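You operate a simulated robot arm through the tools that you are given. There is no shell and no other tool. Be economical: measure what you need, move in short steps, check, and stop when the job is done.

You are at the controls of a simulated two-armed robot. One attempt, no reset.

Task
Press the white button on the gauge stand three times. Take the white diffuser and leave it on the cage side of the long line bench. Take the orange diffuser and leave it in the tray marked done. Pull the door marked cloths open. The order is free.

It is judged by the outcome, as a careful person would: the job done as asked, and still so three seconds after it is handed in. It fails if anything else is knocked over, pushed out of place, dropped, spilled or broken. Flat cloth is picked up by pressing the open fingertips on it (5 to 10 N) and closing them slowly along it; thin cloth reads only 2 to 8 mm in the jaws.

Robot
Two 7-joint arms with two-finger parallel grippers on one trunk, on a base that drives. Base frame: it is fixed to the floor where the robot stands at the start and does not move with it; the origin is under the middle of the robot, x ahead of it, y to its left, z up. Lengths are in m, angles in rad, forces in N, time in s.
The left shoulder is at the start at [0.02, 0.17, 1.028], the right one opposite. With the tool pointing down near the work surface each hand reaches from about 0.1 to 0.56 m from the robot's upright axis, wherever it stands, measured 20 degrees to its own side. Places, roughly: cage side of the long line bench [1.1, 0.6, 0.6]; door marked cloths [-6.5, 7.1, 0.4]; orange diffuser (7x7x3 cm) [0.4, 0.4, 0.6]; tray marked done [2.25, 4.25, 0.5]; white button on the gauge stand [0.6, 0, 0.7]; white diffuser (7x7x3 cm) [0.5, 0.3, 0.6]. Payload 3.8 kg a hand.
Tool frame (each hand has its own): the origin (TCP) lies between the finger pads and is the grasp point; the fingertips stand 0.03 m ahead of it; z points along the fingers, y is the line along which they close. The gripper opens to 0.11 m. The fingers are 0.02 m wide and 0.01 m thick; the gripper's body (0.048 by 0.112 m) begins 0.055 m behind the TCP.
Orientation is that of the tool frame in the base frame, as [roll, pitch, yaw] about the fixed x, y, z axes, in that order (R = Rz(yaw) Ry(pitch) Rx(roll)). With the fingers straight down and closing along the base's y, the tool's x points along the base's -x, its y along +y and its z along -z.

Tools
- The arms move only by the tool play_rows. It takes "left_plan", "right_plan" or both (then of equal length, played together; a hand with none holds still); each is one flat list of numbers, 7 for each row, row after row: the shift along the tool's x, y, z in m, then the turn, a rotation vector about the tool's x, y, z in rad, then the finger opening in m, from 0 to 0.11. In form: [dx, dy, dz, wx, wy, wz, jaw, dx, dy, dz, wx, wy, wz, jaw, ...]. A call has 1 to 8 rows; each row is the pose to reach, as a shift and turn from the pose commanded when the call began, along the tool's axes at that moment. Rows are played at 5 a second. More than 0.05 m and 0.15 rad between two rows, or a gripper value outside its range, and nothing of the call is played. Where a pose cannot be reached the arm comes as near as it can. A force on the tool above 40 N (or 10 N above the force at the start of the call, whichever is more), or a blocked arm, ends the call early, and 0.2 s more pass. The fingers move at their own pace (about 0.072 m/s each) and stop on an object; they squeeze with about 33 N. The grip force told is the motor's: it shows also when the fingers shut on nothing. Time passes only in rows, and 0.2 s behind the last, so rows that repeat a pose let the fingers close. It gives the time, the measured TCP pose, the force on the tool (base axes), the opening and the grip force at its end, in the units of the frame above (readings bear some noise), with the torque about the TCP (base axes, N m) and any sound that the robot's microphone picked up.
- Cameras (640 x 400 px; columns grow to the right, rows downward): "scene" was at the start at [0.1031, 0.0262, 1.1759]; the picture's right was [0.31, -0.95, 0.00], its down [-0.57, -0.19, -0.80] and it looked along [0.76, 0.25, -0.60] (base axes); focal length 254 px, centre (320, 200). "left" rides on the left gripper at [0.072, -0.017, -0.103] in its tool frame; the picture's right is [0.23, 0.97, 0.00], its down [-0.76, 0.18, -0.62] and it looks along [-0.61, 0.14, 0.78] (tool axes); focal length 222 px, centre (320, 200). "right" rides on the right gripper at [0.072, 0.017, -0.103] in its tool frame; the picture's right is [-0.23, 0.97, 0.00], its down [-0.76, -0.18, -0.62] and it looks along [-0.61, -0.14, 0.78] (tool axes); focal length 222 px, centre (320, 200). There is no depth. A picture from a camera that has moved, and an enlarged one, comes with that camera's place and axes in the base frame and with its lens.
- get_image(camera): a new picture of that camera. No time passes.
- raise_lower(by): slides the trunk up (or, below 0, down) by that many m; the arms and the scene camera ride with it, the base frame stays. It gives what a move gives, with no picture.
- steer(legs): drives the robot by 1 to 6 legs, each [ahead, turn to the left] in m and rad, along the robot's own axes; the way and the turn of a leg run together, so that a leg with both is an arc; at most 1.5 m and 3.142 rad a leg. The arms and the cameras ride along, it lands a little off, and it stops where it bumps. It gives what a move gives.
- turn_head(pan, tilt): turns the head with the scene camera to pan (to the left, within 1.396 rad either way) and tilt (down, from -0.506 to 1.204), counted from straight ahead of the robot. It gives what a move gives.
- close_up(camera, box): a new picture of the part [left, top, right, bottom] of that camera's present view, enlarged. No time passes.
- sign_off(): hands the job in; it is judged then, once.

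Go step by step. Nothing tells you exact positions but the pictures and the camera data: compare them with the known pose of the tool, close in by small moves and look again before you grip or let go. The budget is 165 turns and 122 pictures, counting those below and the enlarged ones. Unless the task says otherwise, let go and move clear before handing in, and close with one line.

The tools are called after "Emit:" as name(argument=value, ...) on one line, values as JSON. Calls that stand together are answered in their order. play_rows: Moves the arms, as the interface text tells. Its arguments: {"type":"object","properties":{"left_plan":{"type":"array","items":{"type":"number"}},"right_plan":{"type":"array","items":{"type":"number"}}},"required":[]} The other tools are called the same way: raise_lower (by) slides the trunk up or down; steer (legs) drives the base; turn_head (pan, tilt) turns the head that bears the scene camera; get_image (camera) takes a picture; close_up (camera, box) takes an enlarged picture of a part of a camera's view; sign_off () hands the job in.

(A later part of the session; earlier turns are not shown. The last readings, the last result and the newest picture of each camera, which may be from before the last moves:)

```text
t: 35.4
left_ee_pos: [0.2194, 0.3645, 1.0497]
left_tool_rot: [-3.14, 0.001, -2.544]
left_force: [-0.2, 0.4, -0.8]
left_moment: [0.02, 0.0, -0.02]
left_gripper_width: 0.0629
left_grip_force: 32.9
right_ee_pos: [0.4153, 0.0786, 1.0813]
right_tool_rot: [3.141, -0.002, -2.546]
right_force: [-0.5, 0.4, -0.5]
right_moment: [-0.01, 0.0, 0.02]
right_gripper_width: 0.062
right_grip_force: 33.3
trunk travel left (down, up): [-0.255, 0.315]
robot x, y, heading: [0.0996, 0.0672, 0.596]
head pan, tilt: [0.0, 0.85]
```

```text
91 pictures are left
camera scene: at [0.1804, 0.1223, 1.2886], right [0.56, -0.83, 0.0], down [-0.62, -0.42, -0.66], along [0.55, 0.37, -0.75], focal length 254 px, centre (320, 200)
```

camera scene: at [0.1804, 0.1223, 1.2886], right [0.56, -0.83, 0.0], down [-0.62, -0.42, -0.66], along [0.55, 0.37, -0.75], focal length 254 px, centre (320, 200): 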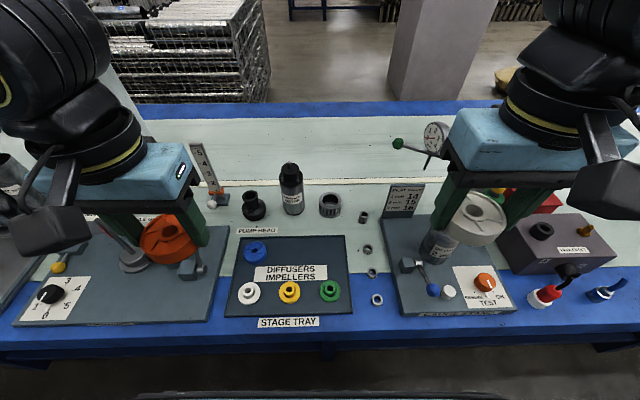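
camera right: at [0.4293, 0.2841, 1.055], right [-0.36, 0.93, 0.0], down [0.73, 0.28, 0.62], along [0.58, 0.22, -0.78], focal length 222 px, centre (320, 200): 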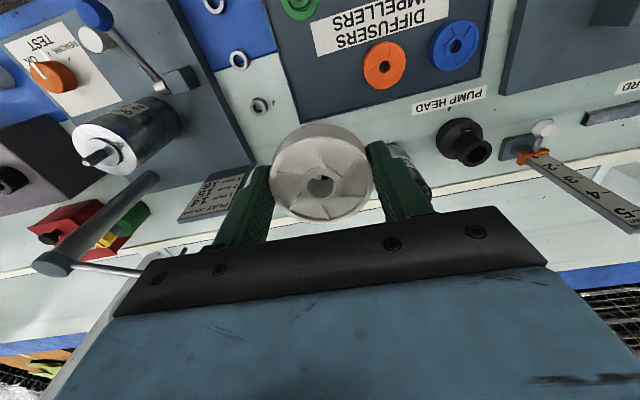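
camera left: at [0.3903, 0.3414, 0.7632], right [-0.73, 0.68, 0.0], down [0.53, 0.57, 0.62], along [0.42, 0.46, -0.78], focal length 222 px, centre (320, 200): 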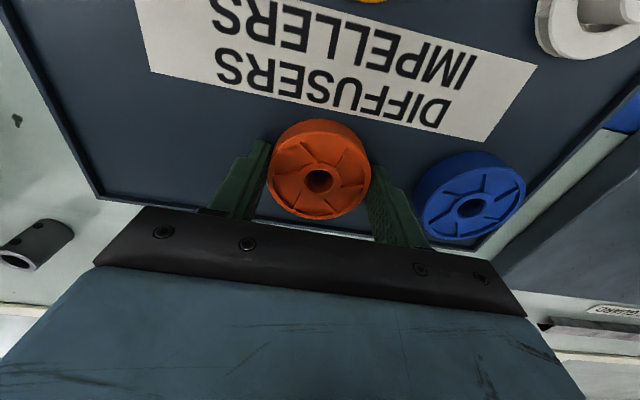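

Both diffusers are held. Next I back away from the bench a little and look both ways for a route round it.

Emit:
steer(legs=[[-0.35, 0.0]])

Emit:
turn_head(pan=1.35, tilt=0.15)

Emit:
get_image(camera="scene")

Emit:
turn_head(pan=-1.35, tilt=0.15)

Emit:
get_image(camera="scene")

Emit:
turn_head(pan=0.1, tilt=0.15)

Emit:
get_image(camera="scene")

```text
t: 37.6
left_ee_pos: [-0.0664, 0.1704, 1.0494]
left_tool_rot: [3.141, 0.001, -2.555]
left_force: [-0.9, 0.9, -0.3]
left_moment: [0.01, -0.01, 0.0]
left_gripper_width: 0.0629
left_grip_force: 32.8
right_ee_pos: [0.1265, -0.1185, 1.0818]
right_tool_rot: [3.141, -0.001, -2.555]
right_force: [-1.4, 0.5, -0.5]
right_moment: [0.02, -0.01, -0.02]
right_gripper_width: 0.0617
right_grip_force: 33.3
trunk travel left (down, up): [-0.255, 0.315]
robot x, y, heading: [-0.1881, -0.124, 0.582]
head pan, tilt: [0.0, 0.85]
```

```text
t: 39.1
left_ee_pos: [-0.0659, 0.1711, 1.0489]
left_tool_rot: [-3.141, -0.001, -2.555]
left_force: [0.5, 0.0, 0.2]
left_moment: [-0.05, -0.03, 0.0]
left_gripper_width: 0.0629
left_grip_force: 32.8
right_ee_pos: [0.1272, -0.1189, 1.0811]
right_tool_rot: [-3.141, 0.0, -2.556]
right_force: [0.2, -0.2, -0.7]
right_moment: [0.02, -0.02, 0.01]
right_gripper_width: 0.0619
right_grip_force: 32.6
trunk travel left (down, up): [-0.255, 0.315]
robot x, y, heading: [-0.1859, -0.1246, 0.586]
head pan, tilt: [1.349, 0.15]
```

```text
90 pictures are left
camera scene: at [-0.2054, -0.0286, 1.351], right [0.93, 0.36, 0.0], down [0.05, -0.14, -0.99], along [-0.35, 0.92, -0.15], focal length 254 px, centre (320, 200)
```

scene: 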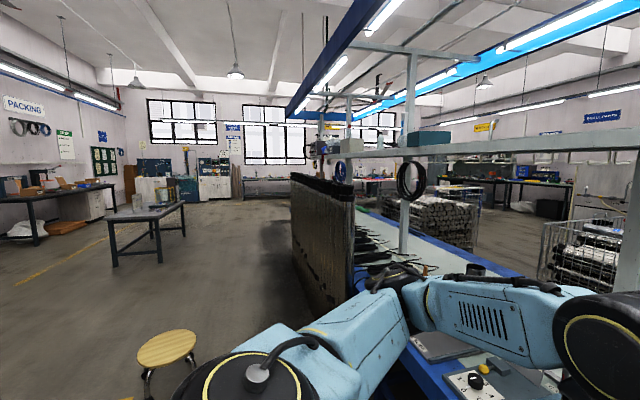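

```text
t: 41.5
left_ee_pos: [-0.0674, 0.1695, 1.0479]
left_tool_rot: [3.141, 0.0, -2.554]
left_force: [-0.5, 0.2, -0.5]
left_moment: [0.0, -0.01, 0.01]
left_gripper_width: 0.0629
left_grip_force: 33.3
right_ee_pos: [0.1261, -0.1176, 1.0808]
right_tool_rot: [3.141, -0.001, -2.555]
right_force: [0.6, -0.1, 0.3]
right_moment: [0.02, -0.01, 0.0]
right_gripper_width: 0.0617
right_grip_force: 33.0
trunk travel left (down, up): [-0.255, 0.315]
robot x, y, heading: [-0.1862, -0.1264, 0.585]
head pan, tilt: [-1.349, 0.15]
```

```text
89 pictures are left
camera scene: at [-0.1054, -0.1793, 1.351], right [-0.69, -0.72, 0.0], down [-0.11, 0.1, -0.99], along [0.71, -0.68, -0.15], focal length 254 px, centre (320, 200)
```

scene: 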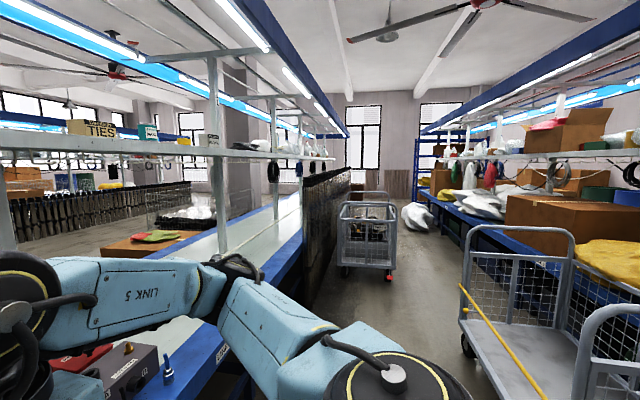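

```text
t: 43.1
left_ee_pos: [-0.0663, 0.1717, 1.0496]
left_tool_rot: [3.14, -0.001, -2.554]
left_force: [0.2, 0.9, -0.4]
left_moment: [0.02, -0.01, 0.03]
left_gripper_width: 0.0628
left_grip_force: 32.8
right_ee_pos: [0.1284, -0.1179, 1.0817]
right_tool_rot: [3.141, -0.001, -2.555]
right_force: [0.3, -0.6, 0.0]
right_moment: [0.01, 0.03, -0.01]
right_gripper_width: 0.0619
right_grip_force: 32.7
trunk travel left (down, up): [-0.255, 0.315]
robot x, y, heading: [-0.1886, -0.1292, 0.587]
head pan, tilt: [0.099, 0.15]
```

```text
88 pictures are left
camera scene: at [-0.1006, -0.0566, 1.351], right [0.63, -0.77, 0.0], down [-0.12, -0.09, -0.99], along [0.77, 0.63, -0.15], focal length 254 px, centre (320, 200)
```

scene: 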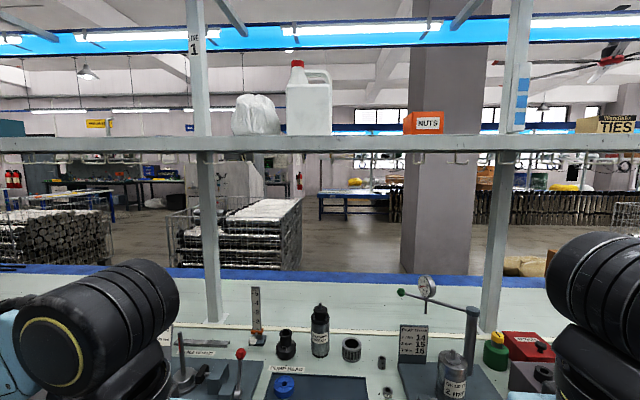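

The way left along the bench is open, with a stool and a tall stack to watch. I turn left to face along the bench and look.

Emit:
steer(legs=[[0.0, 1.58]])

Emit:
turn_head(pan=0.0, tilt=0.35)

Emit:
get_image(camera="scene")

Emit:
turn_head(pan=0.8, tilt=0.5)

Emit:
get_image(camera="scene")

```text
t: 47.4
left_ee_pos: [-0.4901, -0.0124, 1.0491]
left_tool_rot: [-3.141, -0.001, -0.955]
left_force: [-0.7, 0.1, -1.2]
left_moment: [-0.02, -0.04, -0.02]
left_gripper_width: 0.0625
left_grip_force: 32.9
right_ee_pos: [-0.2061, 0.1906, 1.0807]
right_tool_rot: [3.141, -0.002, -0.954]
right_force: [0.1, -0.1, -0.4]
right_moment: [0.01, 0.0, 0.0]
right_gripper_width: 0.0618
right_grip_force: 33.4
trunk travel left (down, up): [-0.255, 0.315]
robot x, y, heading: [-0.1893, -0.1247, 2.187]
head pan, tilt: [0.099, 0.15]
```

```text
t: 48.1
left_ee_pos: [-0.4881, -0.0112, 1.0501]
left_tool_rot: [3.14, 0.0, -0.955]
left_force: [-0.4, -0.2, -1.5]
left_moment: [0.03, 0.0, 0.01]
left_gripper_width: 0.062
left_grip_force: 32.8
right_ee_pos: [-0.2066, 0.1896, 1.0807]
right_tool_rot: [3.141, 0.0, -0.955]
right_force: [0.0, -0.8, -0.6]
right_moment: [0.02, 0.0, -0.01]
right_gripper_width: 0.0618
right_grip_force: 33.0
trunk travel left (down, up): [-0.255, 0.315]
robot x, y, heading: [-0.1857, -0.1279, 2.185]
head pan, tilt: [0.0, 0.351]
```

```text
87 pictures are left
camera scene: at [-0.2558, -0.0337, 1.3323], right [0.82, 0.58, 0.0], down [0.2, -0.28, -0.94], along [-0.54, 0.77, -0.34], focal length 254 px, centre (320, 200)
```

scene: 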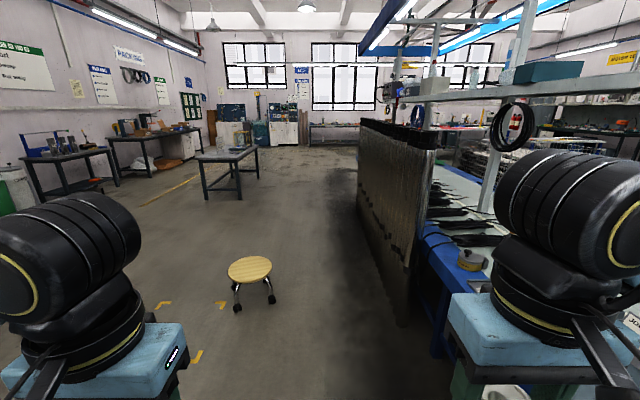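

```text
t: 49.2
left_ee_pos: [-0.4894, -0.0118, 1.0495]
left_tool_rot: [-3.141, -0.001, -0.955]
left_force: [-0.3, -0.5, -0.9]
left_moment: [-0.04, 0.01, -0.02]
left_gripper_width: 0.0623
left_grip_force: 33.1
right_ee_pos: [-0.2069, 0.1896, 1.082]
right_tool_rot: [3.141, 0.001, -0.954]
right_force: [-0.2, 0.3, -0.5]
right_moment: [0.0, 0.01, 0.01]
right_gripper_width: 0.0614
right_grip_force: 33.1
trunk travel left (down, up): [-0.255, 0.315]
robot x, y, heading: [-0.1869, -0.1233, 2.189]
head pan, tilt: [0.799, 0.499]
```

```text
86 pictures are left
camera scene: at [-0.2919, -0.0955, 1.3186], right [0.16, 0.99, 0.0], down [0.47, -0.07, -0.88], along [-0.87, 0.14, -0.48], focal length 254 px, centre (320, 200)
```

scene: 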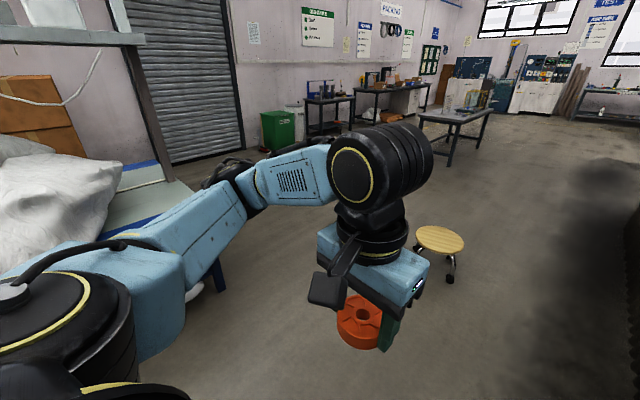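

The stool stands at about (-1.5, 0.9), leaving little room against the stack. I go round the stool's left side.

Emit:
steer(legs=[[0.0, 0.69], [1.05, 0.0], [1.0, 0.0], [0.0, -1.05]])

Emit:
turn_head(pan=-0.3, tilt=0.25)

Emit:
get_image(camera="scene")

```text
t: 63.8
left_ee_pos: [-2.3988, 0.6182, 1.05]
left_tool_rot: [3.14, -0.001, -1.288]
left_force: [-0.1, -0.1, -0.2]
left_moment: [0.0, 0.01, -0.01]
left_gripper_width: 0.0621
left_grip_force: 33.4
right_ee_pos: [-2.0657, 0.7152, 1.0801]
right_tool_rot: [-3.141, 0.001, -1.288]
right_force: [0.0, -0.6, -0.2]
right_moment: [0.0, -0.01, 0.02]
right_gripper_width: 0.0614
right_grip_force: 32.9
trunk travel left (down, up): [-0.255, 0.315]
robot x, y, heading: [-2.1541, 0.4105, 1.85]
head pan, tilt: [0.799, 0.499]
```

```text
t: 65.1
left_ee_pos: [-2.3983, 0.6173, 1.0495]
left_tool_rot: [3.14, 0.001, -1.287]
left_force: [-0.3, -0.1, 0.5]
left_moment: [-0.02, 0.05, -0.03]
left_gripper_width: 0.0618
left_grip_force: 32.6
right_ee_pos: [-2.0643, 0.7167, 1.0822]
right_tool_rot: [-3.141, 0.0, -1.288]
right_force: [0.2, 0.5, -0.3]
right_moment: [0.03, 0.0, 0.04]
right_gripper_width: 0.0617
right_grip_force: 32.5
trunk travel left (down, up): [-0.255, 0.315]
robot x, y, heading: [-2.1523, 0.4103, 1.852]
head pan, tilt: [-0.3, 0.25]
```

```text
85 pictures are left
camera scene: at [-2.1571, 0.5237, 1.3417], right [1.0, -0.02, 0.0], down [0.0, -0.25, -0.97], along [0.02, 0.97, -0.25], focal length 254 px, centre (320, 200)
```

scene: 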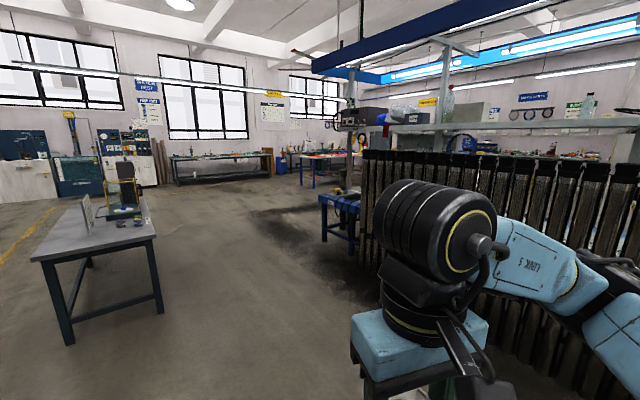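

I can see the bench's end at about (-2.0, 3.7) and a clear lane to it. I drive past the end and turn to look along the far side.

Emit:
steer(legs=[[0.0, -0.02], [1.13, 0.0], [1.13, 0.0], [1.12, 0.0], [0.0, -1.14]])

Emit:
turn_head(pan=-0.2, tilt=0.35)

Emit:
get_image(camera="scene")

Emit:
turn_head(pan=-1.2, tilt=0.45)

Emit:
get_image(camera="scene")

```text
t: 84.6
left_ee_pos: [-2.9309, 3.9388, 1.0493]
left_tool_rot: [3.142, 0.0, -2.449]
left_force: [0.3, -0.1, 0.7]
left_moment: [0.02, -0.02, -0.02]
left_gripper_width: 0.0619
left_grip_force: 32.7
right_ee_pos: [-2.7071, 3.6718, 1.082]
right_tool_rot: [3.142, 0.001, -2.449]
right_force: [-0.7, -0.3, -0.6]
right_moment: [0.01, -0.01, 0.03]
right_gripper_width: 0.0616
right_grip_force: 32.8
trunk travel left (down, up): [-0.255, 0.315]
robot x, y, heading: [-3.0232, 3.6304, 0.693]
head pan, tilt: [-0.3, 0.25]
```

```text
t: 85.3
left_ee_pos: [-2.9298, 3.9389, 1.0494]
left_tool_rot: [-3.141, -0.001, -2.448]
left_force: [-0.8, -0.6, -1.0]
left_moment: [-0.03, -0.02, -0.04]
left_gripper_width: 0.0616
left_grip_force: 32.8
right_ee_pos: [-2.7078, 3.6724, 1.0813]
right_tool_rot: [-3.141, 0.001, -2.449]
right_force: [0.1, -0.1, -0.6]
right_moment: [0.02, 0.03, 0.02]
right_gripper_width: 0.0617
right_grip_force: 32.9
trunk travel left (down, up): [-0.255, 0.315]
robot x, y, heading: [-3.0223, 3.6265, 0.694]
head pan, tilt: [-0.201, 0.351]
```

```text
84 pictures are left
camera scene: at [-2.9242, 3.6865, 1.3323], right [0.47, -0.88, 0.0], down [-0.3, -0.16, -0.94], along [0.83, 0.44, -0.34], focal length 254 px, centre (320, 200)
```

scene: 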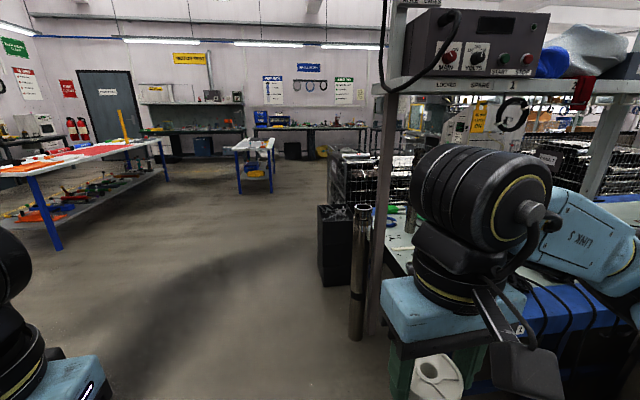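

```text
t: 86.6
left_ee_pos: [-2.9308, 3.9373, 1.0487]
left_tool_rot: [3.141, 0.0, -2.449]
left_force: [-0.6, 0.8, -0.1]
left_moment: [-0.02, 0.02, -0.01]
left_gripper_width: 0.0618
left_grip_force: 33.3
right_ee_pos: [-2.7083, 3.6721, 1.0814]
right_tool_rot: [-3.14, 0.0, -2.448]
right_force: [-0.1, 1.1, -1.1]
right_moment: [-0.03, 0.0, 0.03]
right_gripper_width: 0.0617
right_grip_force: 32.8
trunk travel left (down, up): [-0.255, 0.315]
robot x, y, heading: [-3.0241, 3.6277, 0.694]
head pan, tilt: [-1.201, 0.45]
```

```text
83 pictures are left
camera scene: at [-2.9258, 3.5979, 1.3231], right [-0.49, -0.87, 0.0], down [-0.38, 0.21, -0.9], along [0.79, -0.44, -0.44], focal length 254 px, centre (320, 200)
```

scene: 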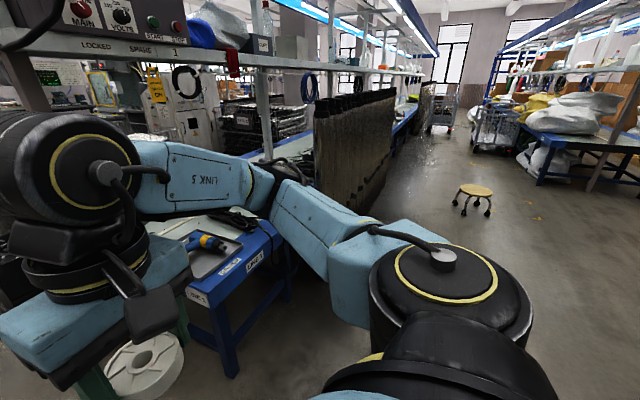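

The bench's far corner has a pipe and a black box; the lane beyond looks about 1.1 m wide between the bench and the cages. I drive round the end and face back along the cage side.

Emit:
steer(legs=[[0.0, 0.149], [1.45, 0.0], [0.0, -0.41], [0.93, 0.0], [0.0, -1.4]])

Emit:
turn_head(pan=0.0, tilt=0.35)

Emit:
get_image(camera="scene")

```text
t: 103.7
left_ee_pos: [-0.8975, 5.0353, 1.0498]
left_tool_rot: [-3.141, 0.0, 2.196]
left_force: [0.3, -1.0, -0.9]
left_moment: [0.04, 0.01, -0.02]
left_gripper_width: 0.0617
left_grip_force: 32.8
right_ee_pos: [-1.1783, 4.8317, 1.0816]
right_tool_rot: [-3.14, 0.0, 2.196]
right_force: [-0.2, 0.1, -0.2]
right_moment: [0.0, -0.02, -0.02]
right_gripper_width: 0.0619
right_grip_force: 32.7
trunk travel left (down, up): [-0.255, 0.315]
robot x, y, heading: [-1.1939, 5.15, -0.947]
head pan, tilt: [-1.201, 0.45]
```

```text
t: 105.0
left_ee_pos: [-0.8966, 5.0365, 1.0496]
left_tool_rot: [3.14, 0.0, 2.196]
left_force: [0.0, 1.0, -0.5]
left_moment: [0.0, 0.01, -0.02]
left_gripper_width: 0.0618
left_grip_force: 32.7
right_ee_pos: [-1.1784, 4.8318, 1.0821]
right_tool_rot: [3.141, 0.001, 2.196]
right_force: [0.1, -0.1, -0.7]
right_moment: [-0.03, -0.01, 0.05]
right_gripper_width: 0.0616
right_grip_force: 33.3
trunk travel left (down, up): [-0.255, 0.315]
robot x, y, heading: [-1.1975, 5.1484, -0.944]
head pan, tilt: [0.0, 0.351]
```

```text
82 pictures are left
camera scene: at [-1.1324, 5.0539, 1.3323], right [-0.81, -0.58, 0.0], down [-0.2, 0.28, -0.94], along [0.55, -0.76, -0.34], focal length 254 px, centre (320, 200)
```

scene: 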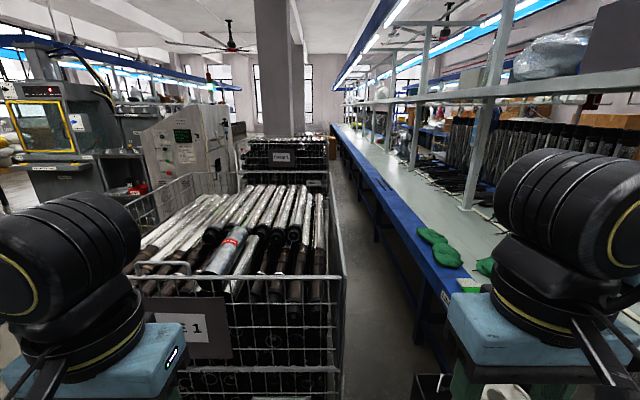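

The lane between cage 1 and the bench is under half a metre, too narrow. I look left for a way behind the cages.

Emit:
turn_head(pan=0.9, tilt=0.3)

Emit:
get_image(camera="scene")

Emit:
close_up(camera="scene", box=[320, 100, 640, 300])

```text
t: 106.2
left_ee_pos: [-0.897, 5.0351, 1.0497]
left_tool_rot: [-3.141, 0.001, 2.197]
left_force: [0.6, 0.3, 0.1]
left_moment: [0.0, -0.01, -0.01]
left_gripper_width: 0.0618
left_grip_force: 33.0
right_ee_pos: [-1.1783, 4.8316, 1.082]
right_tool_rot: [3.141, 0.0, 2.195]
right_force: [-0.1, -0.5, -0.3]
right_moment: [0.0, -0.02, -0.01]
right_gripper_width: 0.0617
right_grip_force: 32.7
trunk travel left (down, up): [-0.255, 0.315]
robot x, y, heading: [-1.2039, 5.1446, -0.948]
head pan, tilt: [0.901, 0.3]
```

```text
81 pictures are left
camera scene: at [-1.0936, 5.1252, 1.337], right [-0.05, -1.0, 0.0], down [-0.3, 0.01, -0.96], along [0.95, -0.04, -0.3], focal length 254 px, centre (320, 200)
```

scene: 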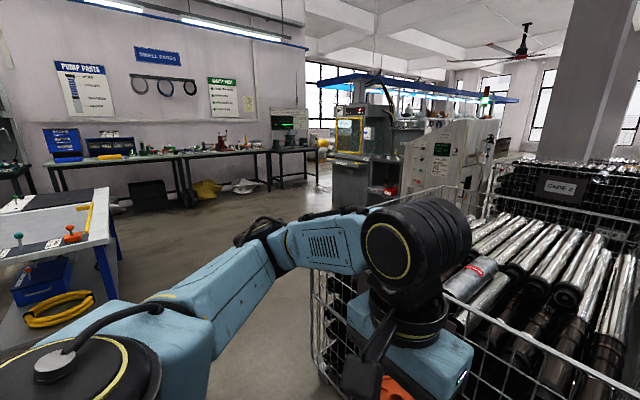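

```text
2.00 times, centred on (480, 200) of scene
camera zoom: at [-1.0936, 5.1252, 1.337], right [-0.05, -1.0, 0.0], down [-0.3, 0.01, -0.96], along [0.95, -0.04, -0.3], focal length 507 px, centre (0, 200)
```

zoom: 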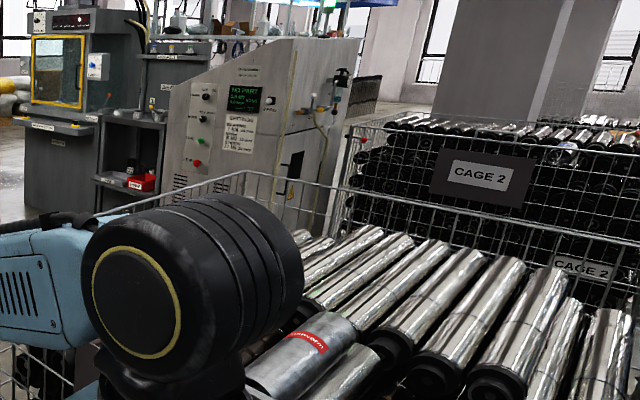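

The red bin on the low shelf beside the lathe fits the done tray's place. I drive left past cage 1's end and look down the lane behind the cages.

Emit:
steer(legs=[[0.0, 1.55], [1.5, 0.0], [0.0, -1.1]])

Emit:
turn_head(pan=0.0, tilt=0.35)

Emit:
get_image(camera="scene")

```text
t: 120.1
left_ee_pos: [0.3696, 5.9827, 1.0486]
left_tool_rot: [-3.139, -0.001, 2.62]
left_force: [-0.6, -0.7, -0.1]
left_moment: [-0.02, -0.01, 0.05]
left_gripper_width: 0.062
left_grip_force: 33.8
right_ee_pos: [0.1976, 5.6805, 1.0819]
right_tool_rot: [3.14, 0.0, 2.621]
right_force: [-0.1, -0.2, 0.2]
right_moment: [0.01, 0.01, 0.01]
right_gripper_width: 0.0619
right_grip_force: 32.9
trunk travel left (down, up): [-0.255, 0.315]
robot x, y, heading: [0.0495, 5.962, -0.516]
head pan, tilt: [0.901, 0.3]
```

```text
t: 121.3
left_ee_pos: [0.3689, 5.9826, 1.0496]
left_tool_rot: [-3.141, -0.001, 2.623]
left_force: [-0.1, -0.1, 0.3]
left_moment: [-0.01, 0.0, 0.01]
left_gripper_width: 0.0616
left_grip_force: 32.8
right_ee_pos: [0.1962, 5.6806, 1.0817]
right_tool_rot: [-3.141, 0.001, 2.622]
right_force: [1.1, -0.3, 0.0]
right_moment: [0.02, -0.01, 0.02]
right_gripper_width: 0.0617
right_grip_force: 33.0
trunk travel left (down, up): [-0.255, 0.315]
robot x, y, heading: [0.0459, 5.9611, -0.518]
head pan, tilt: [0.0, 0.351]
```

```text
79 pictures are left
camera scene: at [0.1462, 5.9025, 1.3323], right [-0.5, -0.87, 0.0], down [-0.3, 0.17, -0.94], along [0.82, -0.47, -0.34], focal length 254 px, centre (320, 200)
```

scene: 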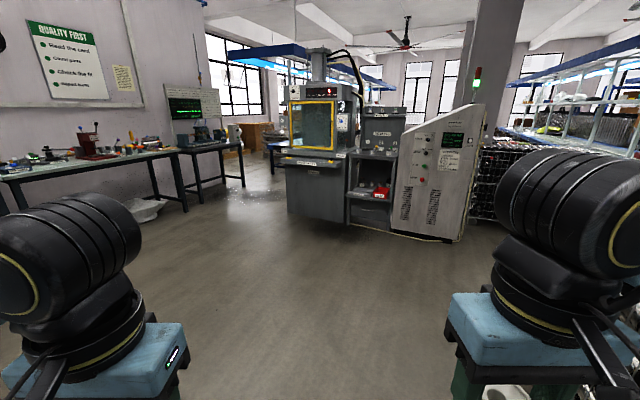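

The bay with the red bin lies ahead between the machine and the lathe cabinet. I zoom in on it.

Emit:
close_up(camera="scene", box=[270, 90, 480, 250])

```text
2.50 times, centred on (375, 170) of scene
camera zoom: at [0.1462, 5.9025, 1.3323], right [-0.5, -0.87, 0.0], down [-0.3, 0.17, -0.94], along [0.82, -0.47, -0.34], focal length 634 px, centre (182, 275)
```

zoom: 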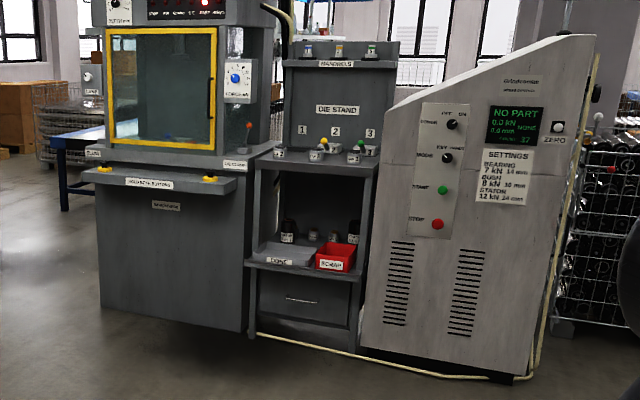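

The grey tray is marked DONE, the red one SCRAP, on a low shelf under the die stand. I drive up closer, facing it.

Emit:
steer(legs=[[0.0, -0.155], [0.93, 0.0], [0.93, 0.0], [0.0, -0.207]])

Emit:
turn_head(pan=0.1, tilt=0.7)

Emit:
get_image(camera="scene")

```text
t: 132.0
left_ee_pos: [1.8067, 4.733, 1.0493]
left_tool_rot: [-3.14, 0.0, 2.283]
left_force: [0.3, -0.3, -0.4]
left_moment: [0.0, -0.01, 0.01]
left_gripper_width: 0.0618
left_grip_force: 32.7
right_ee_pos: [1.5452, 4.5049, 1.0819]
right_tool_rot: [3.141, -0.001, 2.284]
right_force: [-0.5, -1.1, -1.6]
right_moment: [0.05, 0.02, -0.01]
right_gripper_width: 0.0615
right_grip_force: 33.0
trunk travel left (down, up): [-0.255, 0.315]
robot x, y, heading: [1.4961, 4.8221, -0.861]
head pan, tilt: [0.0, 0.351]
```

```text
t: 132.8
left_ee_pos: [1.8073, 4.7334, 1.0496]
left_tool_rot: [-3.141, 0.0, 2.284]
left_force: [-0.5, 0.1, 0.1]
left_moment: [-0.01, -0.01, -0.03]
left_gripper_width: 0.0618
left_grip_force: 33.1
right_ee_pos: [1.5444, 4.5058, 1.0816]
right_tool_rot: [-3.142, 0.001, 2.284]
right_force: [0.4, -0.1, 0.1]
right_moment: [0.01, 0.0, -0.01]
right_gripper_width: 0.0618
right_grip_force: 33.1
trunk travel left (down, up): [-0.255, 0.315]
robot x, y, heading: [1.4968, 4.8212, -0.853]
head pan, tilt: [0.099, 0.7]
```

```text
77 pictures are left
camera scene: at [1.5717, 4.7436, 1.3009], right [-0.69, -0.73, 0.0], down [-0.47, 0.44, -0.77], along [0.56, -0.53, -0.64], focal length 254 px, centre (320, 200)
```

scene: 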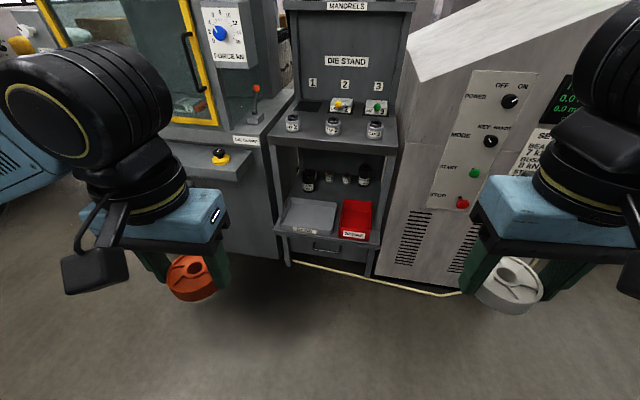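

The tray floor is near z 0.47 with the upper shelf's edge at about z 0.87, set back 9 cm. I drive nearer, squared to the shelf, and lower the trunk.

Emit:
steer(legs=[[0.0, 0.11], [0.4, 0.0], [0.0, -0.228]])

Emit:
raise_lower(by=-0.2)

Emit:
turn_head(pan=0.2, tilt=0.75)

Emit:
get_image(camera="scene")

Emit:
get_image(camera="left")

```text
t: 136.6
left_ee_pos: [2.0848, 4.4341, 1.0487]
left_tool_rot: [-3.141, 0.0, 2.172]
left_force: [0.5, 0.6, -0.3]
left_moment: [-0.01, -0.03, 0.0]
left_gripper_width: 0.0617
left_grip_force: 32.6
right_ee_pos: [1.8, 4.2349, 1.0815]
right_tool_rot: [3.141, 0.001, 2.17]
right_force: [-0.4, 0.4, -0.6]
right_moment: [0.02, 0.02, -0.04]
right_gripper_width: 0.0616
right_grip_force: 33.0
trunk travel left (down, up): [-0.255, 0.315]
robot x, y, heading: [1.7832, 4.5553, -0.969]
head pan, tilt: [0.099, 0.7]
```

```text
t: 138.8
left_ee_pos: [2.086, 4.4343, 0.8481]
left_tool_rot: [-3.141, 0.0, 2.175]
left_force: [0.2, 0.0, 0.1]
left_moment: [-0.02, 0.03, -0.01]
left_gripper_width: 0.0618
left_grip_force: 33.2
right_ee_pos: [1.8001, 4.2371, 0.8817]
right_tool_rot: [3.142, 0.0, 2.171]
right_force: [-0.1, 1.2, 0.2]
right_moment: [0.0, -0.01, -0.03]
right_gripper_width: 0.0614
right_grip_force: 33.0
trunk travel left (down, up): [-0.055, 0.515]
robot x, y, heading: [1.7854, 4.5558, -0.971]
head pan, tilt: [0.099, 0.7]
```

```text
t: 139.5
left_ee_pos: [2.0862, 4.4347, 0.8501]
left_tool_rot: [-3.14, -0.002, 2.174]
left_force: [0.4, -0.8, -0.1]
left_moment: [-0.01, 0.0, 0.0]
left_gripper_width: 0.0615
left_grip_force: 33.1
right_ee_pos: [1.8004, 4.2367, 0.8814]
right_tool_rot: [-3.141, 0.003, 2.174]
right_force: [-0.3, 0.1, -0.2]
right_moment: [0.0, 0.0, 0.01]
right_gripper_width: 0.0616
right_grip_force: 33.2
trunk travel left (down, up): [-0.055, 0.515]
robot x, y, heading: [1.7894, 4.5536, -0.96]
head pan, tilt: [0.201, 0.75]
```

```text
76 pictures are left
camera scene: at [1.8575, 4.477, 1.0967], right [-0.69, -0.72, 0.0], down [-0.49, 0.47, -0.73], along [0.53, -0.51, -0.68], focal length 254 px, centre (320, 200)
```

scene: 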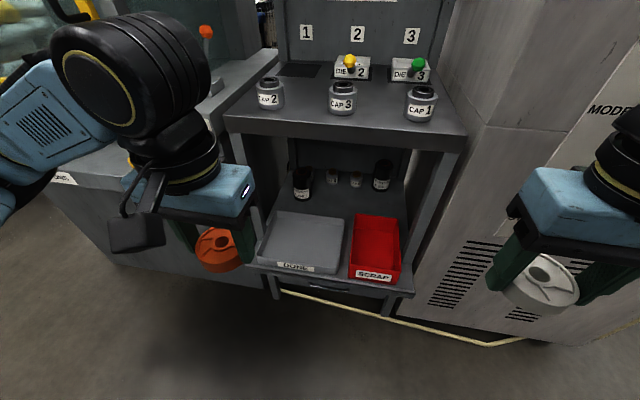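

```text
75 pictures are left
camera left: at [2.0315, 4.4834, 0.9517], right [0.67, 0.74, 0.0], down [0.58, -0.53, 0.62], along [0.46, -0.42, -0.78], focal length 222 px, centre (320, 200)
```

left: 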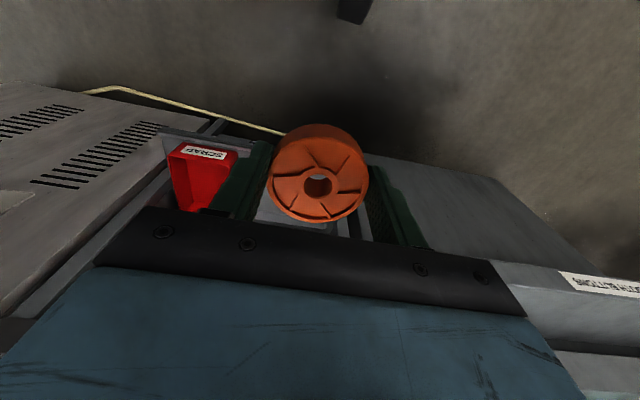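

The DONE tray spans about f-depth 20 cm with its front half outside the shelf edge. I bring the orange disc in, the hand leaning forward, and stop 4 cm above the tray.

Emit:
play_rows(left_plan=[-0.02, -0.008, 0.04, 0, -0.1, 0, 0.04, -0.05, -0.016, 0.08, 0, -0.2, 0, 0.04, -0.08, -0.024, 0.115, 0, -0.3, 0, 0.04, -0.11, -0.032, 0.15, 0, -0.4, 0, 0.04, -0.13, -0.032, 0.19, 0, -0.4, 0, 0.04, -0.165, -0.032, 0.225, 0, -0.4, 0, 0.04, -0.2, -0.032, 0.255, 0, -0.4, 0, 0.04, -0.235, -0.032, 0.285, 0, -0.4, 0, 0.04])

Emit:
get_image(camera="scene")

Emit:
get_image(camera="left")

```text
refused: row 2 steps farther than a row can; nothing moved
```

```text
74 pictures are left
camera scene: at [1.8575, 4.477, 1.0967], right [-0.69, -0.72, 0.0], down [-0.49, 0.47, -0.73], along [0.53, -0.51, -0.68], focal length 254 px, centre (320, 200)
```

scene: 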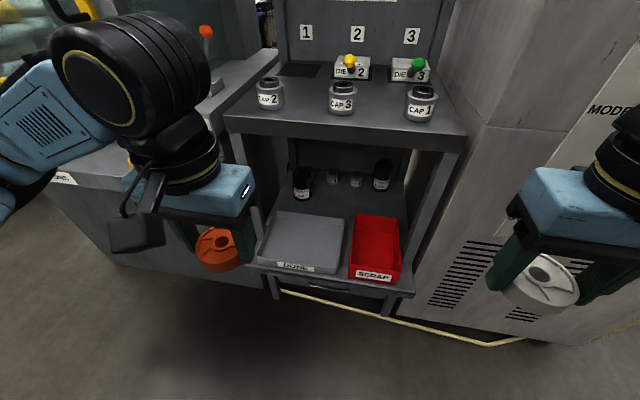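

```text
73 pictures are left
camera left: at [2.0315, 4.4834, 0.9517], right [0.67, 0.74, 0.0], down [0.58, -0.53, 0.62], along [0.46, -0.42, -0.78], focal length 222 px, centre (320, 200)
```

left: 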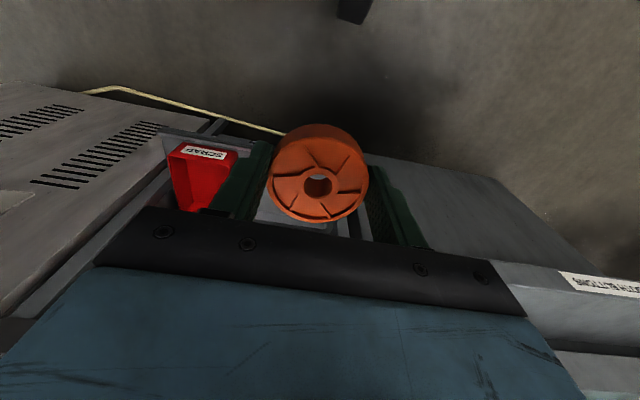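

Step was slightly too long; I split the move in two with smaller steps.

Emit:
play_rows(left_plan=[-0.015, -0.008, 0.03, 0, -0.1, 0, 0.04, -0.03, -0.016, 0.06, 0, -0.2, 0, 0.04, -0.045, -0.024, 0.09, 0, -0.3, 0, 0.04, -0.06, -0.032, 0.12, 0, -0.4, 0, 0.04, -0.085, -0.032, 0.155, 0, -0.4, 0, 0.04, -0.11, -0.032, 0.19, 0, -0.4, 0, 0.04, -0.135, -0.032, 0.22, 0, -0.4, 0, 0.04, -0.17, -0.032, 0.245, 0, -0.4, 0, 0.04])

Emit:
get_image(camera="scene")

Emit:
get_image(camera="left")

```text
t: 141.3
left_ee_pos: [2.1553, 4.2787, 0.6055]
left_tool_rot: [3.14, 0.401, 2.173]
left_force: [-0.2, 1.3, 0.0]
left_moment: [0.01, -0.02, -0.03]
left_gripper_width: 0.0617
left_grip_force: 33.1
right_ee_pos: [1.7994, 4.2374, 0.8825]
right_tool_rot: [-3.141, 0.001, 2.172]
right_force: [-0.5, -1.1, -1.0]
right_moment: [0.04, 0.01, -0.01]
right_gripper_width: 0.0619
right_grip_force: 32.8
trunk travel left (down, up): [-0.055, 0.515]
robot x, y, heading: [1.7867, 4.5531, -0.973]
head pan, tilt: [0.201, 0.75]
```

```text
72 pictures are left
camera scene: at [1.8575, 4.4769, 1.0966], right [-0.69, -0.72, 0.0], down [-0.49, 0.47, -0.73], along [0.53, -0.51, -0.68], focal length 254 px, centre (320, 200)
```

scene: 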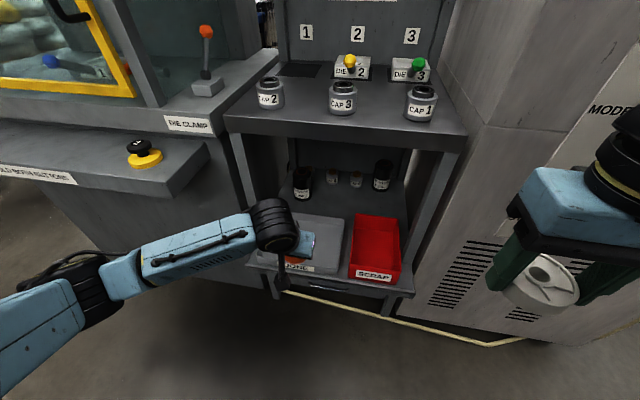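

```text
71 pictures are left
camera left: at [2.0819, 4.3556, 0.6712], right [0.68, 0.72, -0.09], down [0.41, -0.28, 0.87], along [0.61, -0.63, -0.48], focal length 222 px, centre (320, 200)
```

left: 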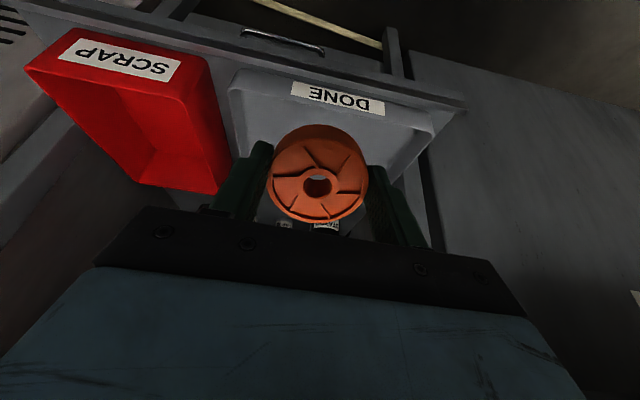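

The disc is centred over the tray's width. I move it forward and down to just above the floor.

Emit:
play_rows(left_plan=[-0.02, 0, 0.035, 0, 0, 0, 0.04, -0.04, 0, 0.071, 0, 0, 0, 0.04, -0.04, 0, 0.071, 0, 0, 0, 0.04])

Emit:
get_image(camera="left")

Emit:
close_up(camera="scene", box=[220, 150, 420, 310])

```text
t: 142.1
left_ee_pos: [2.1914, 4.2226, 0.555]
left_tool_rot: [-3.141, 0.401, 2.173]
left_force: [0.9, 0.2, -1.4]
left_moment: [0.0, 0.03, 0.03]
left_gripper_width: 0.0621
left_grip_force: 33.0
right_ee_pos: [1.7992, 4.2366, 0.8824]
right_tool_rot: [3.141, -0.001, 2.17]
right_force: [0.3, -0.5, -0.4]
right_moment: [0.03, 0.03, 0.01]
right_gripper_width: 0.0617
right_grip_force: 33.0
trunk travel left (down, up): [-0.055, 0.515]
robot x, y, heading: [1.7892, 4.5546, -0.969]
head pan, tilt: [0.201, 0.75]
```

```text
70 pictures are left
camera left: at [2.1176, 4.3006, 0.6204], right [0.68, 0.72, -0.09], down [0.41, -0.28, 0.87], along [0.61, -0.63, -0.48], focal length 222 px, centre (320, 200)
```

left: 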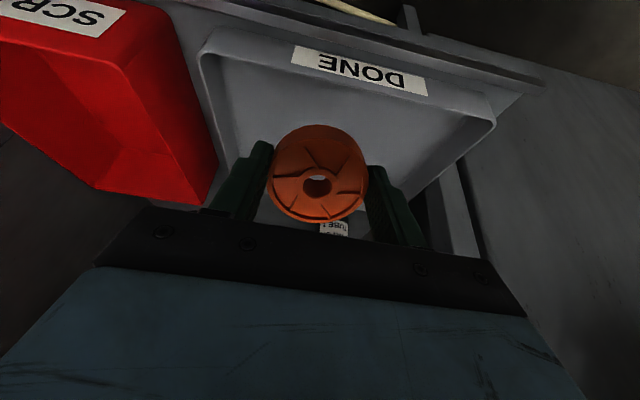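

```text
2.50 times, centred on (320, 230) of scene
camera zoom: at [1.8575, 4.4769, 1.0966], right [-0.69, -0.72, 0.0], down [-0.49, 0.47, -0.73], along [0.53, -0.51, -0.68], focal length 634 px, centre (320, 125)
```

zoom: 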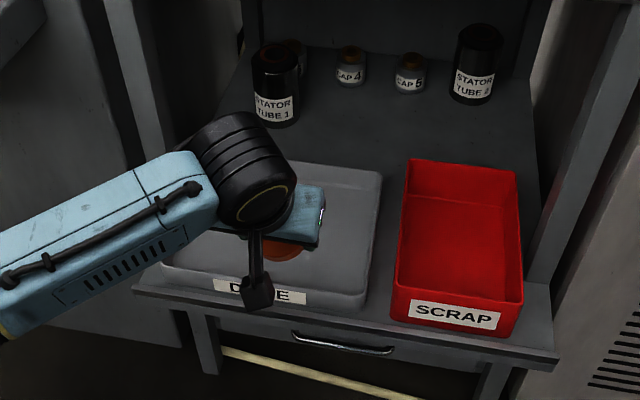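

Clear and inside the tray. I lower in small steps until the disc's edge touches.

Emit:
play_rows(left_plan=[0.0039, 0, 0.0092, 0, 0, 0, 0.04, 0.0078, 0, 0.0184, 0, 0, 0, 0.04, 0.0117, 0, 0.0276, 0, 0, 0, 0.04])

Emit:
get_image(camera="left")

```text
t: 142.9
left_ee_pos: [2.1913, 4.2231, 0.5245]
left_tool_rot: [-3.141, 0.4, 2.172]
left_force: [0.3, 0.1, -0.6]
left_moment: [0.03, -0.01, 0.0]
left_gripper_width: 0.0618
left_grip_force: 32.8
right_ee_pos: [1.8004, 4.2363, 0.8825]
right_tool_rot: [-3.14, 0.0, 2.172]
right_force: [0.4, -0.2, -0.6]
right_moment: [0.0, -0.02, -0.03]
right_gripper_width: 0.062
right_grip_force: 32.8
trunk travel left (down, up): [-0.055, 0.515]
robot x, y, heading: [1.7866, 4.5561, -0.964]
head pan, tilt: [0.201, 0.75]
```

```text
68 pictures are left
camera left: at [2.1182, 4.3001, 0.5911], right [0.68, 0.72, -0.09], down [0.41, -0.28, 0.87], along [0.61, -0.63, -0.48], focal length 222 px, centre (320, 200)
```

left: 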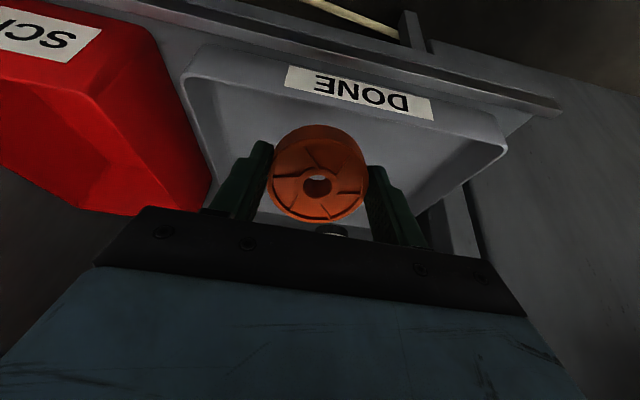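

Emit:
play_rows(left_plan=[0.0031, 0, 0.0074, 0, 0, 0, 0.04, 0.0058, 0, 0.0138, 0, 0, 0, 0.04, 0.0078, 0, 0.0184, 0, 0, 0, 0.04])

```text
t: 143.7
left_ee_pos: [2.1922, 4.2238, 0.504]
left_tool_rot: [-3.142, 0.401, 2.172]
left_force: [0.4, 0.0, -0.7]
left_moment: [0.01, -0.03, 0.0]
left_gripper_width: 0.0617
left_grip_force: 33.1
right_ee_pos: [1.7996, 4.2365, 0.8818]
right_tool_rot: [3.14, 0.0, 2.173]
right_force: [1.1, 0.6, 0.6]
right_moment: [0.05, 0.0, 0.02]
right_gripper_width: 0.0618
right_grip_force: 33.3
trunk travel left (down, up): [-0.055, 0.515]
robot x, y, heading: [1.7833, 4.553, -0.972]
head pan, tilt: [0.201, 0.75]
```

No contact yet; further down in 1 cm bites.

Emit:
play_rows(left_plan=[0.0023, 0, 0.0055, 0, 0, 0, 0.04, 0.0047, 0, 0.011, 0, 0, 0, 0.04])

Emit:
get_image(camera="left")

```text
t: 144.3
left_ee_pos: [2.1907, 4.2213, 0.4951]
left_tool_rot: [-3.137, 0.411, 2.171]
left_force: [-2.3, 3.5, 22.8]
left_moment: [0.33, 0.08, 0.04]
left_gripper_width: 0.0621
left_grip_force: 32.6
right_ee_pos: [1.7993, 4.2368, 0.8822]
right_tool_rot: [3.141, 0.002, 2.174]
right_force: [0.6, 0.2, -0.7]
right_moment: [0.02, 0.0, 0.01]
right_gripper_width: 0.0617
right_grip_force: 33.3
trunk travel left (down, up): [-0.055, 0.515]
robot x, y, heading: [1.7831, 4.556, -0.969]
head pan, tilt: [0.201, 0.75]
```

```text
67 pictures are left
camera left: at [2.1175, 4.2997, 0.5609], right [0.68, 0.72, -0.09], down [0.4, -0.27, 0.87], along [0.61, -0.64, -0.48], focal length 222 px, centre (320, 200)
```

left: 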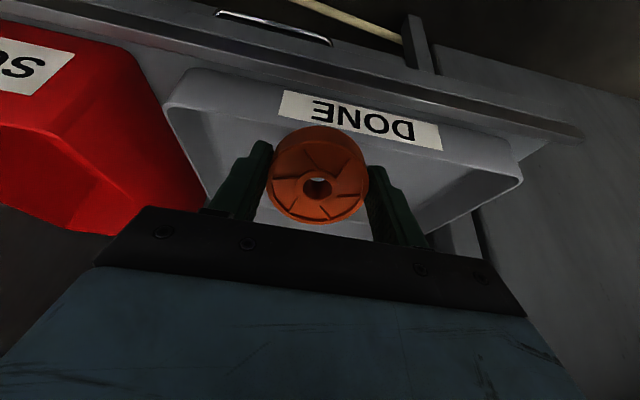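

Touching (23 N). I reduce the lean to bring the disc flatter, then release gently.

Emit:
play_rows(left_plan=[0, 0, -0.001, 0, 0.09, 0, 0.04, 0, 0, -0.001, 0, 0.18, 0, 0.04, 0, 0, -0.001, 0, 0.18, 0, 0.04])

Emit:
get_image(camera="scene")

```text
t: 145.1
left_ee_pos: [2.1911, 4.2238, 0.4918]
left_tool_rot: [3.14, 0.216, 2.173]
left_force: [-1.0, -0.6, 4.8]
left_moment: [-0.03, 0.08, 0.02]
left_gripper_width: 0.0616
left_grip_force: 33.2
right_ee_pos: [1.7995, 4.2362, 0.8822]
right_tool_rot: [3.139, 0.0, 2.171]
right_force: [-0.2, 1.0, -1.0]
right_moment: [0.01, 0.02, -0.02]
right_gripper_width: 0.0617
right_grip_force: 33.1
trunk travel left (down, up): [-0.055, 0.515]
robot x, y, heading: [1.7849, 4.5528, -0.967]
head pan, tilt: [0.201, 0.75]
```

```text
66 pictures are left
camera scene: at [1.8573, 4.4772, 1.0966], right [-0.69, -0.72, 0.0], down [-0.49, 0.47, -0.73], along [0.53, -0.51, -0.68], focal length 254 px, centre (320, 200)
```

scene: 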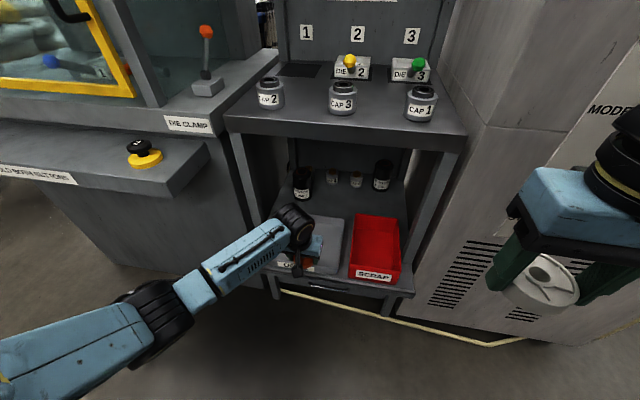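

Light contact now; I open the left fingers, then withdraw along the hand's axis.

Emit:
play_rows(left_plan=[0, 0, 0, 0, 0, 0, 0.07, 0, 0, 0, 0, 0, 0, 0.09, 0, 0, 0, 0, 0, 0, 0.09, 0.0, 0, -0.03, 0, 0, 0, 0.09, 0.02, 0, -0.07, 0, 0, 0, 0.09, 0.04, 0, -0.11, 0, 0, 0, 0.09])

Emit:
get_image(camera="left")

```text
t: 146.5
left_ee_pos: [2.1572, 4.2749, 0.5915]
left_tool_rot: [-3.141, 0.22, 2.173]
left_force: [-0.7, -0.4, 0.4]
left_moment: [0.02, 0.05, 0.0]
left_gripper_width: 0.09
left_grip_force: 0.0
right_ee_pos: [1.7995, 4.235, 0.8824]
right_tool_rot: [-3.141, 0.001, 2.173]
right_force: [0.2, -0.2, -0.1]
right_moment: [-0.02, 0.01, 0.04]
right_gripper_width: 0.0617
right_grip_force: 32.9
trunk travel left (down, up): [-0.055, 0.515]
robot x, y, heading: [1.786, 4.5548, -0.967]
head pan, tilt: [0.201, 0.75]
```

```text
65 pictures are left
camera left: at [2.0909, 4.3409, 0.676], right [0.68, 0.73, -0.05], down [0.49, -0.4, 0.77], along [0.55, -0.55, -0.63], focal length 222 px, centre (320, 200)
```

left: 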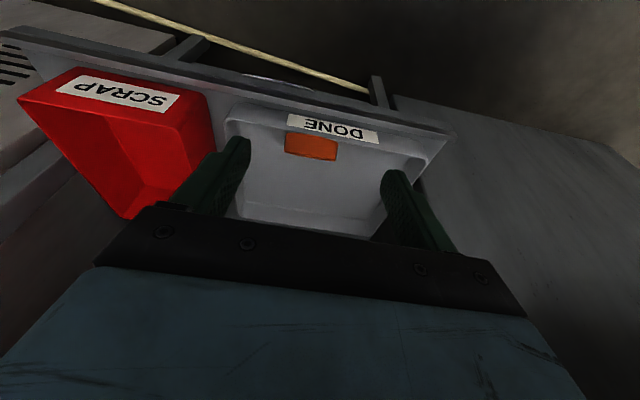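

The disc may be standing on edge by the tray's front wall. I move the arm clear and look from the head.

Emit:
play_rows(left_plan=[0.03, 0.02, -0.03, 0, 0, 0, 0.09, 0.06, 0.04, -0.06, 0, 0, 0, 0.09, 0.09, 0.06, -0.09, 0, 0, 0, 0.09, 0.12, 0.08, -0.12, 0, 0, 0, 0.09])

Emit:
close_up(camera="scene", box=[220, 180, 420, 305])

Emit:
get_image(camera="left")

```text
t: 147.5
left_ee_pos: [2.1383, 4.4387, 0.6868]
left_tool_rot: [-3.14, 0.217, 2.172]
left_force: [-0.2, -0.2, -0.3]
left_moment: [-0.01, 0.0, 0.02]
left_gripper_width: 0.09
left_grip_force: 0.0
right_ee_pos: [1.8012, 4.2366, 0.8814]
right_tool_rot: [3.14, 0.0, 2.173]
right_force: [-0.5, -0.2, 0.3]
right_moment: [0.0, 0.0, 0.0]
right_gripper_width: 0.0618
right_grip_force: 32.4
trunk travel left (down, up): [-0.055, 0.515]
robot x, y, heading: [1.789, 4.5537, -0.966]
head pan, tilt: [0.201, 0.75]
```

```text
3.20 times, centred on (320, 242) of scene
camera zoom: at [1.8575, 4.4771, 1.0967], right [-0.69, -0.72, 0.0], down [-0.49, 0.47, -0.73], along [0.53, -0.51, -0.68], focal length 812 px, centre (320, 64)
```

zoom: 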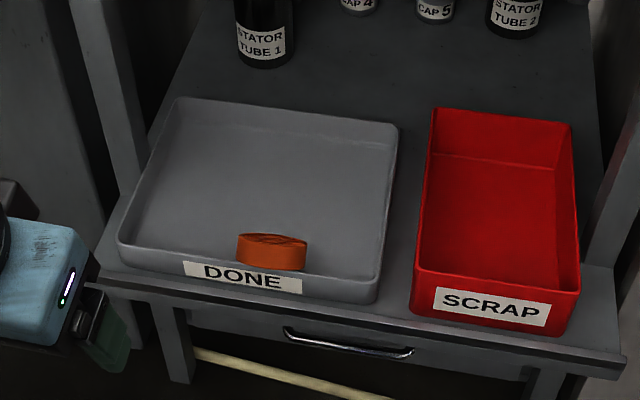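

```text
63 pictures are left
camera left: at [2.073, 4.504, 0.7704], right [0.68, 0.73, -0.05], down [0.49, -0.4, 0.77], along [0.55, -0.55, -0.63], focal length 222 px, centre (320, 200)
```

left: 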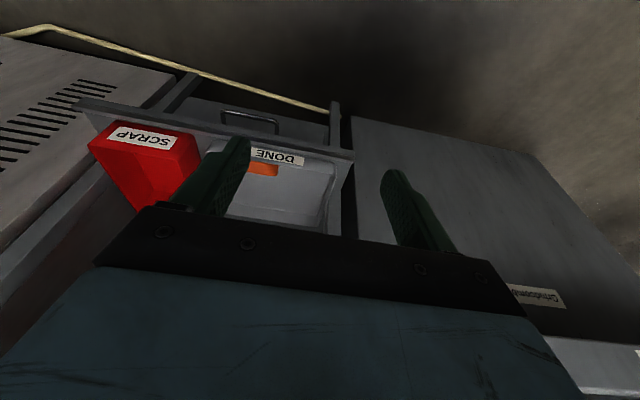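

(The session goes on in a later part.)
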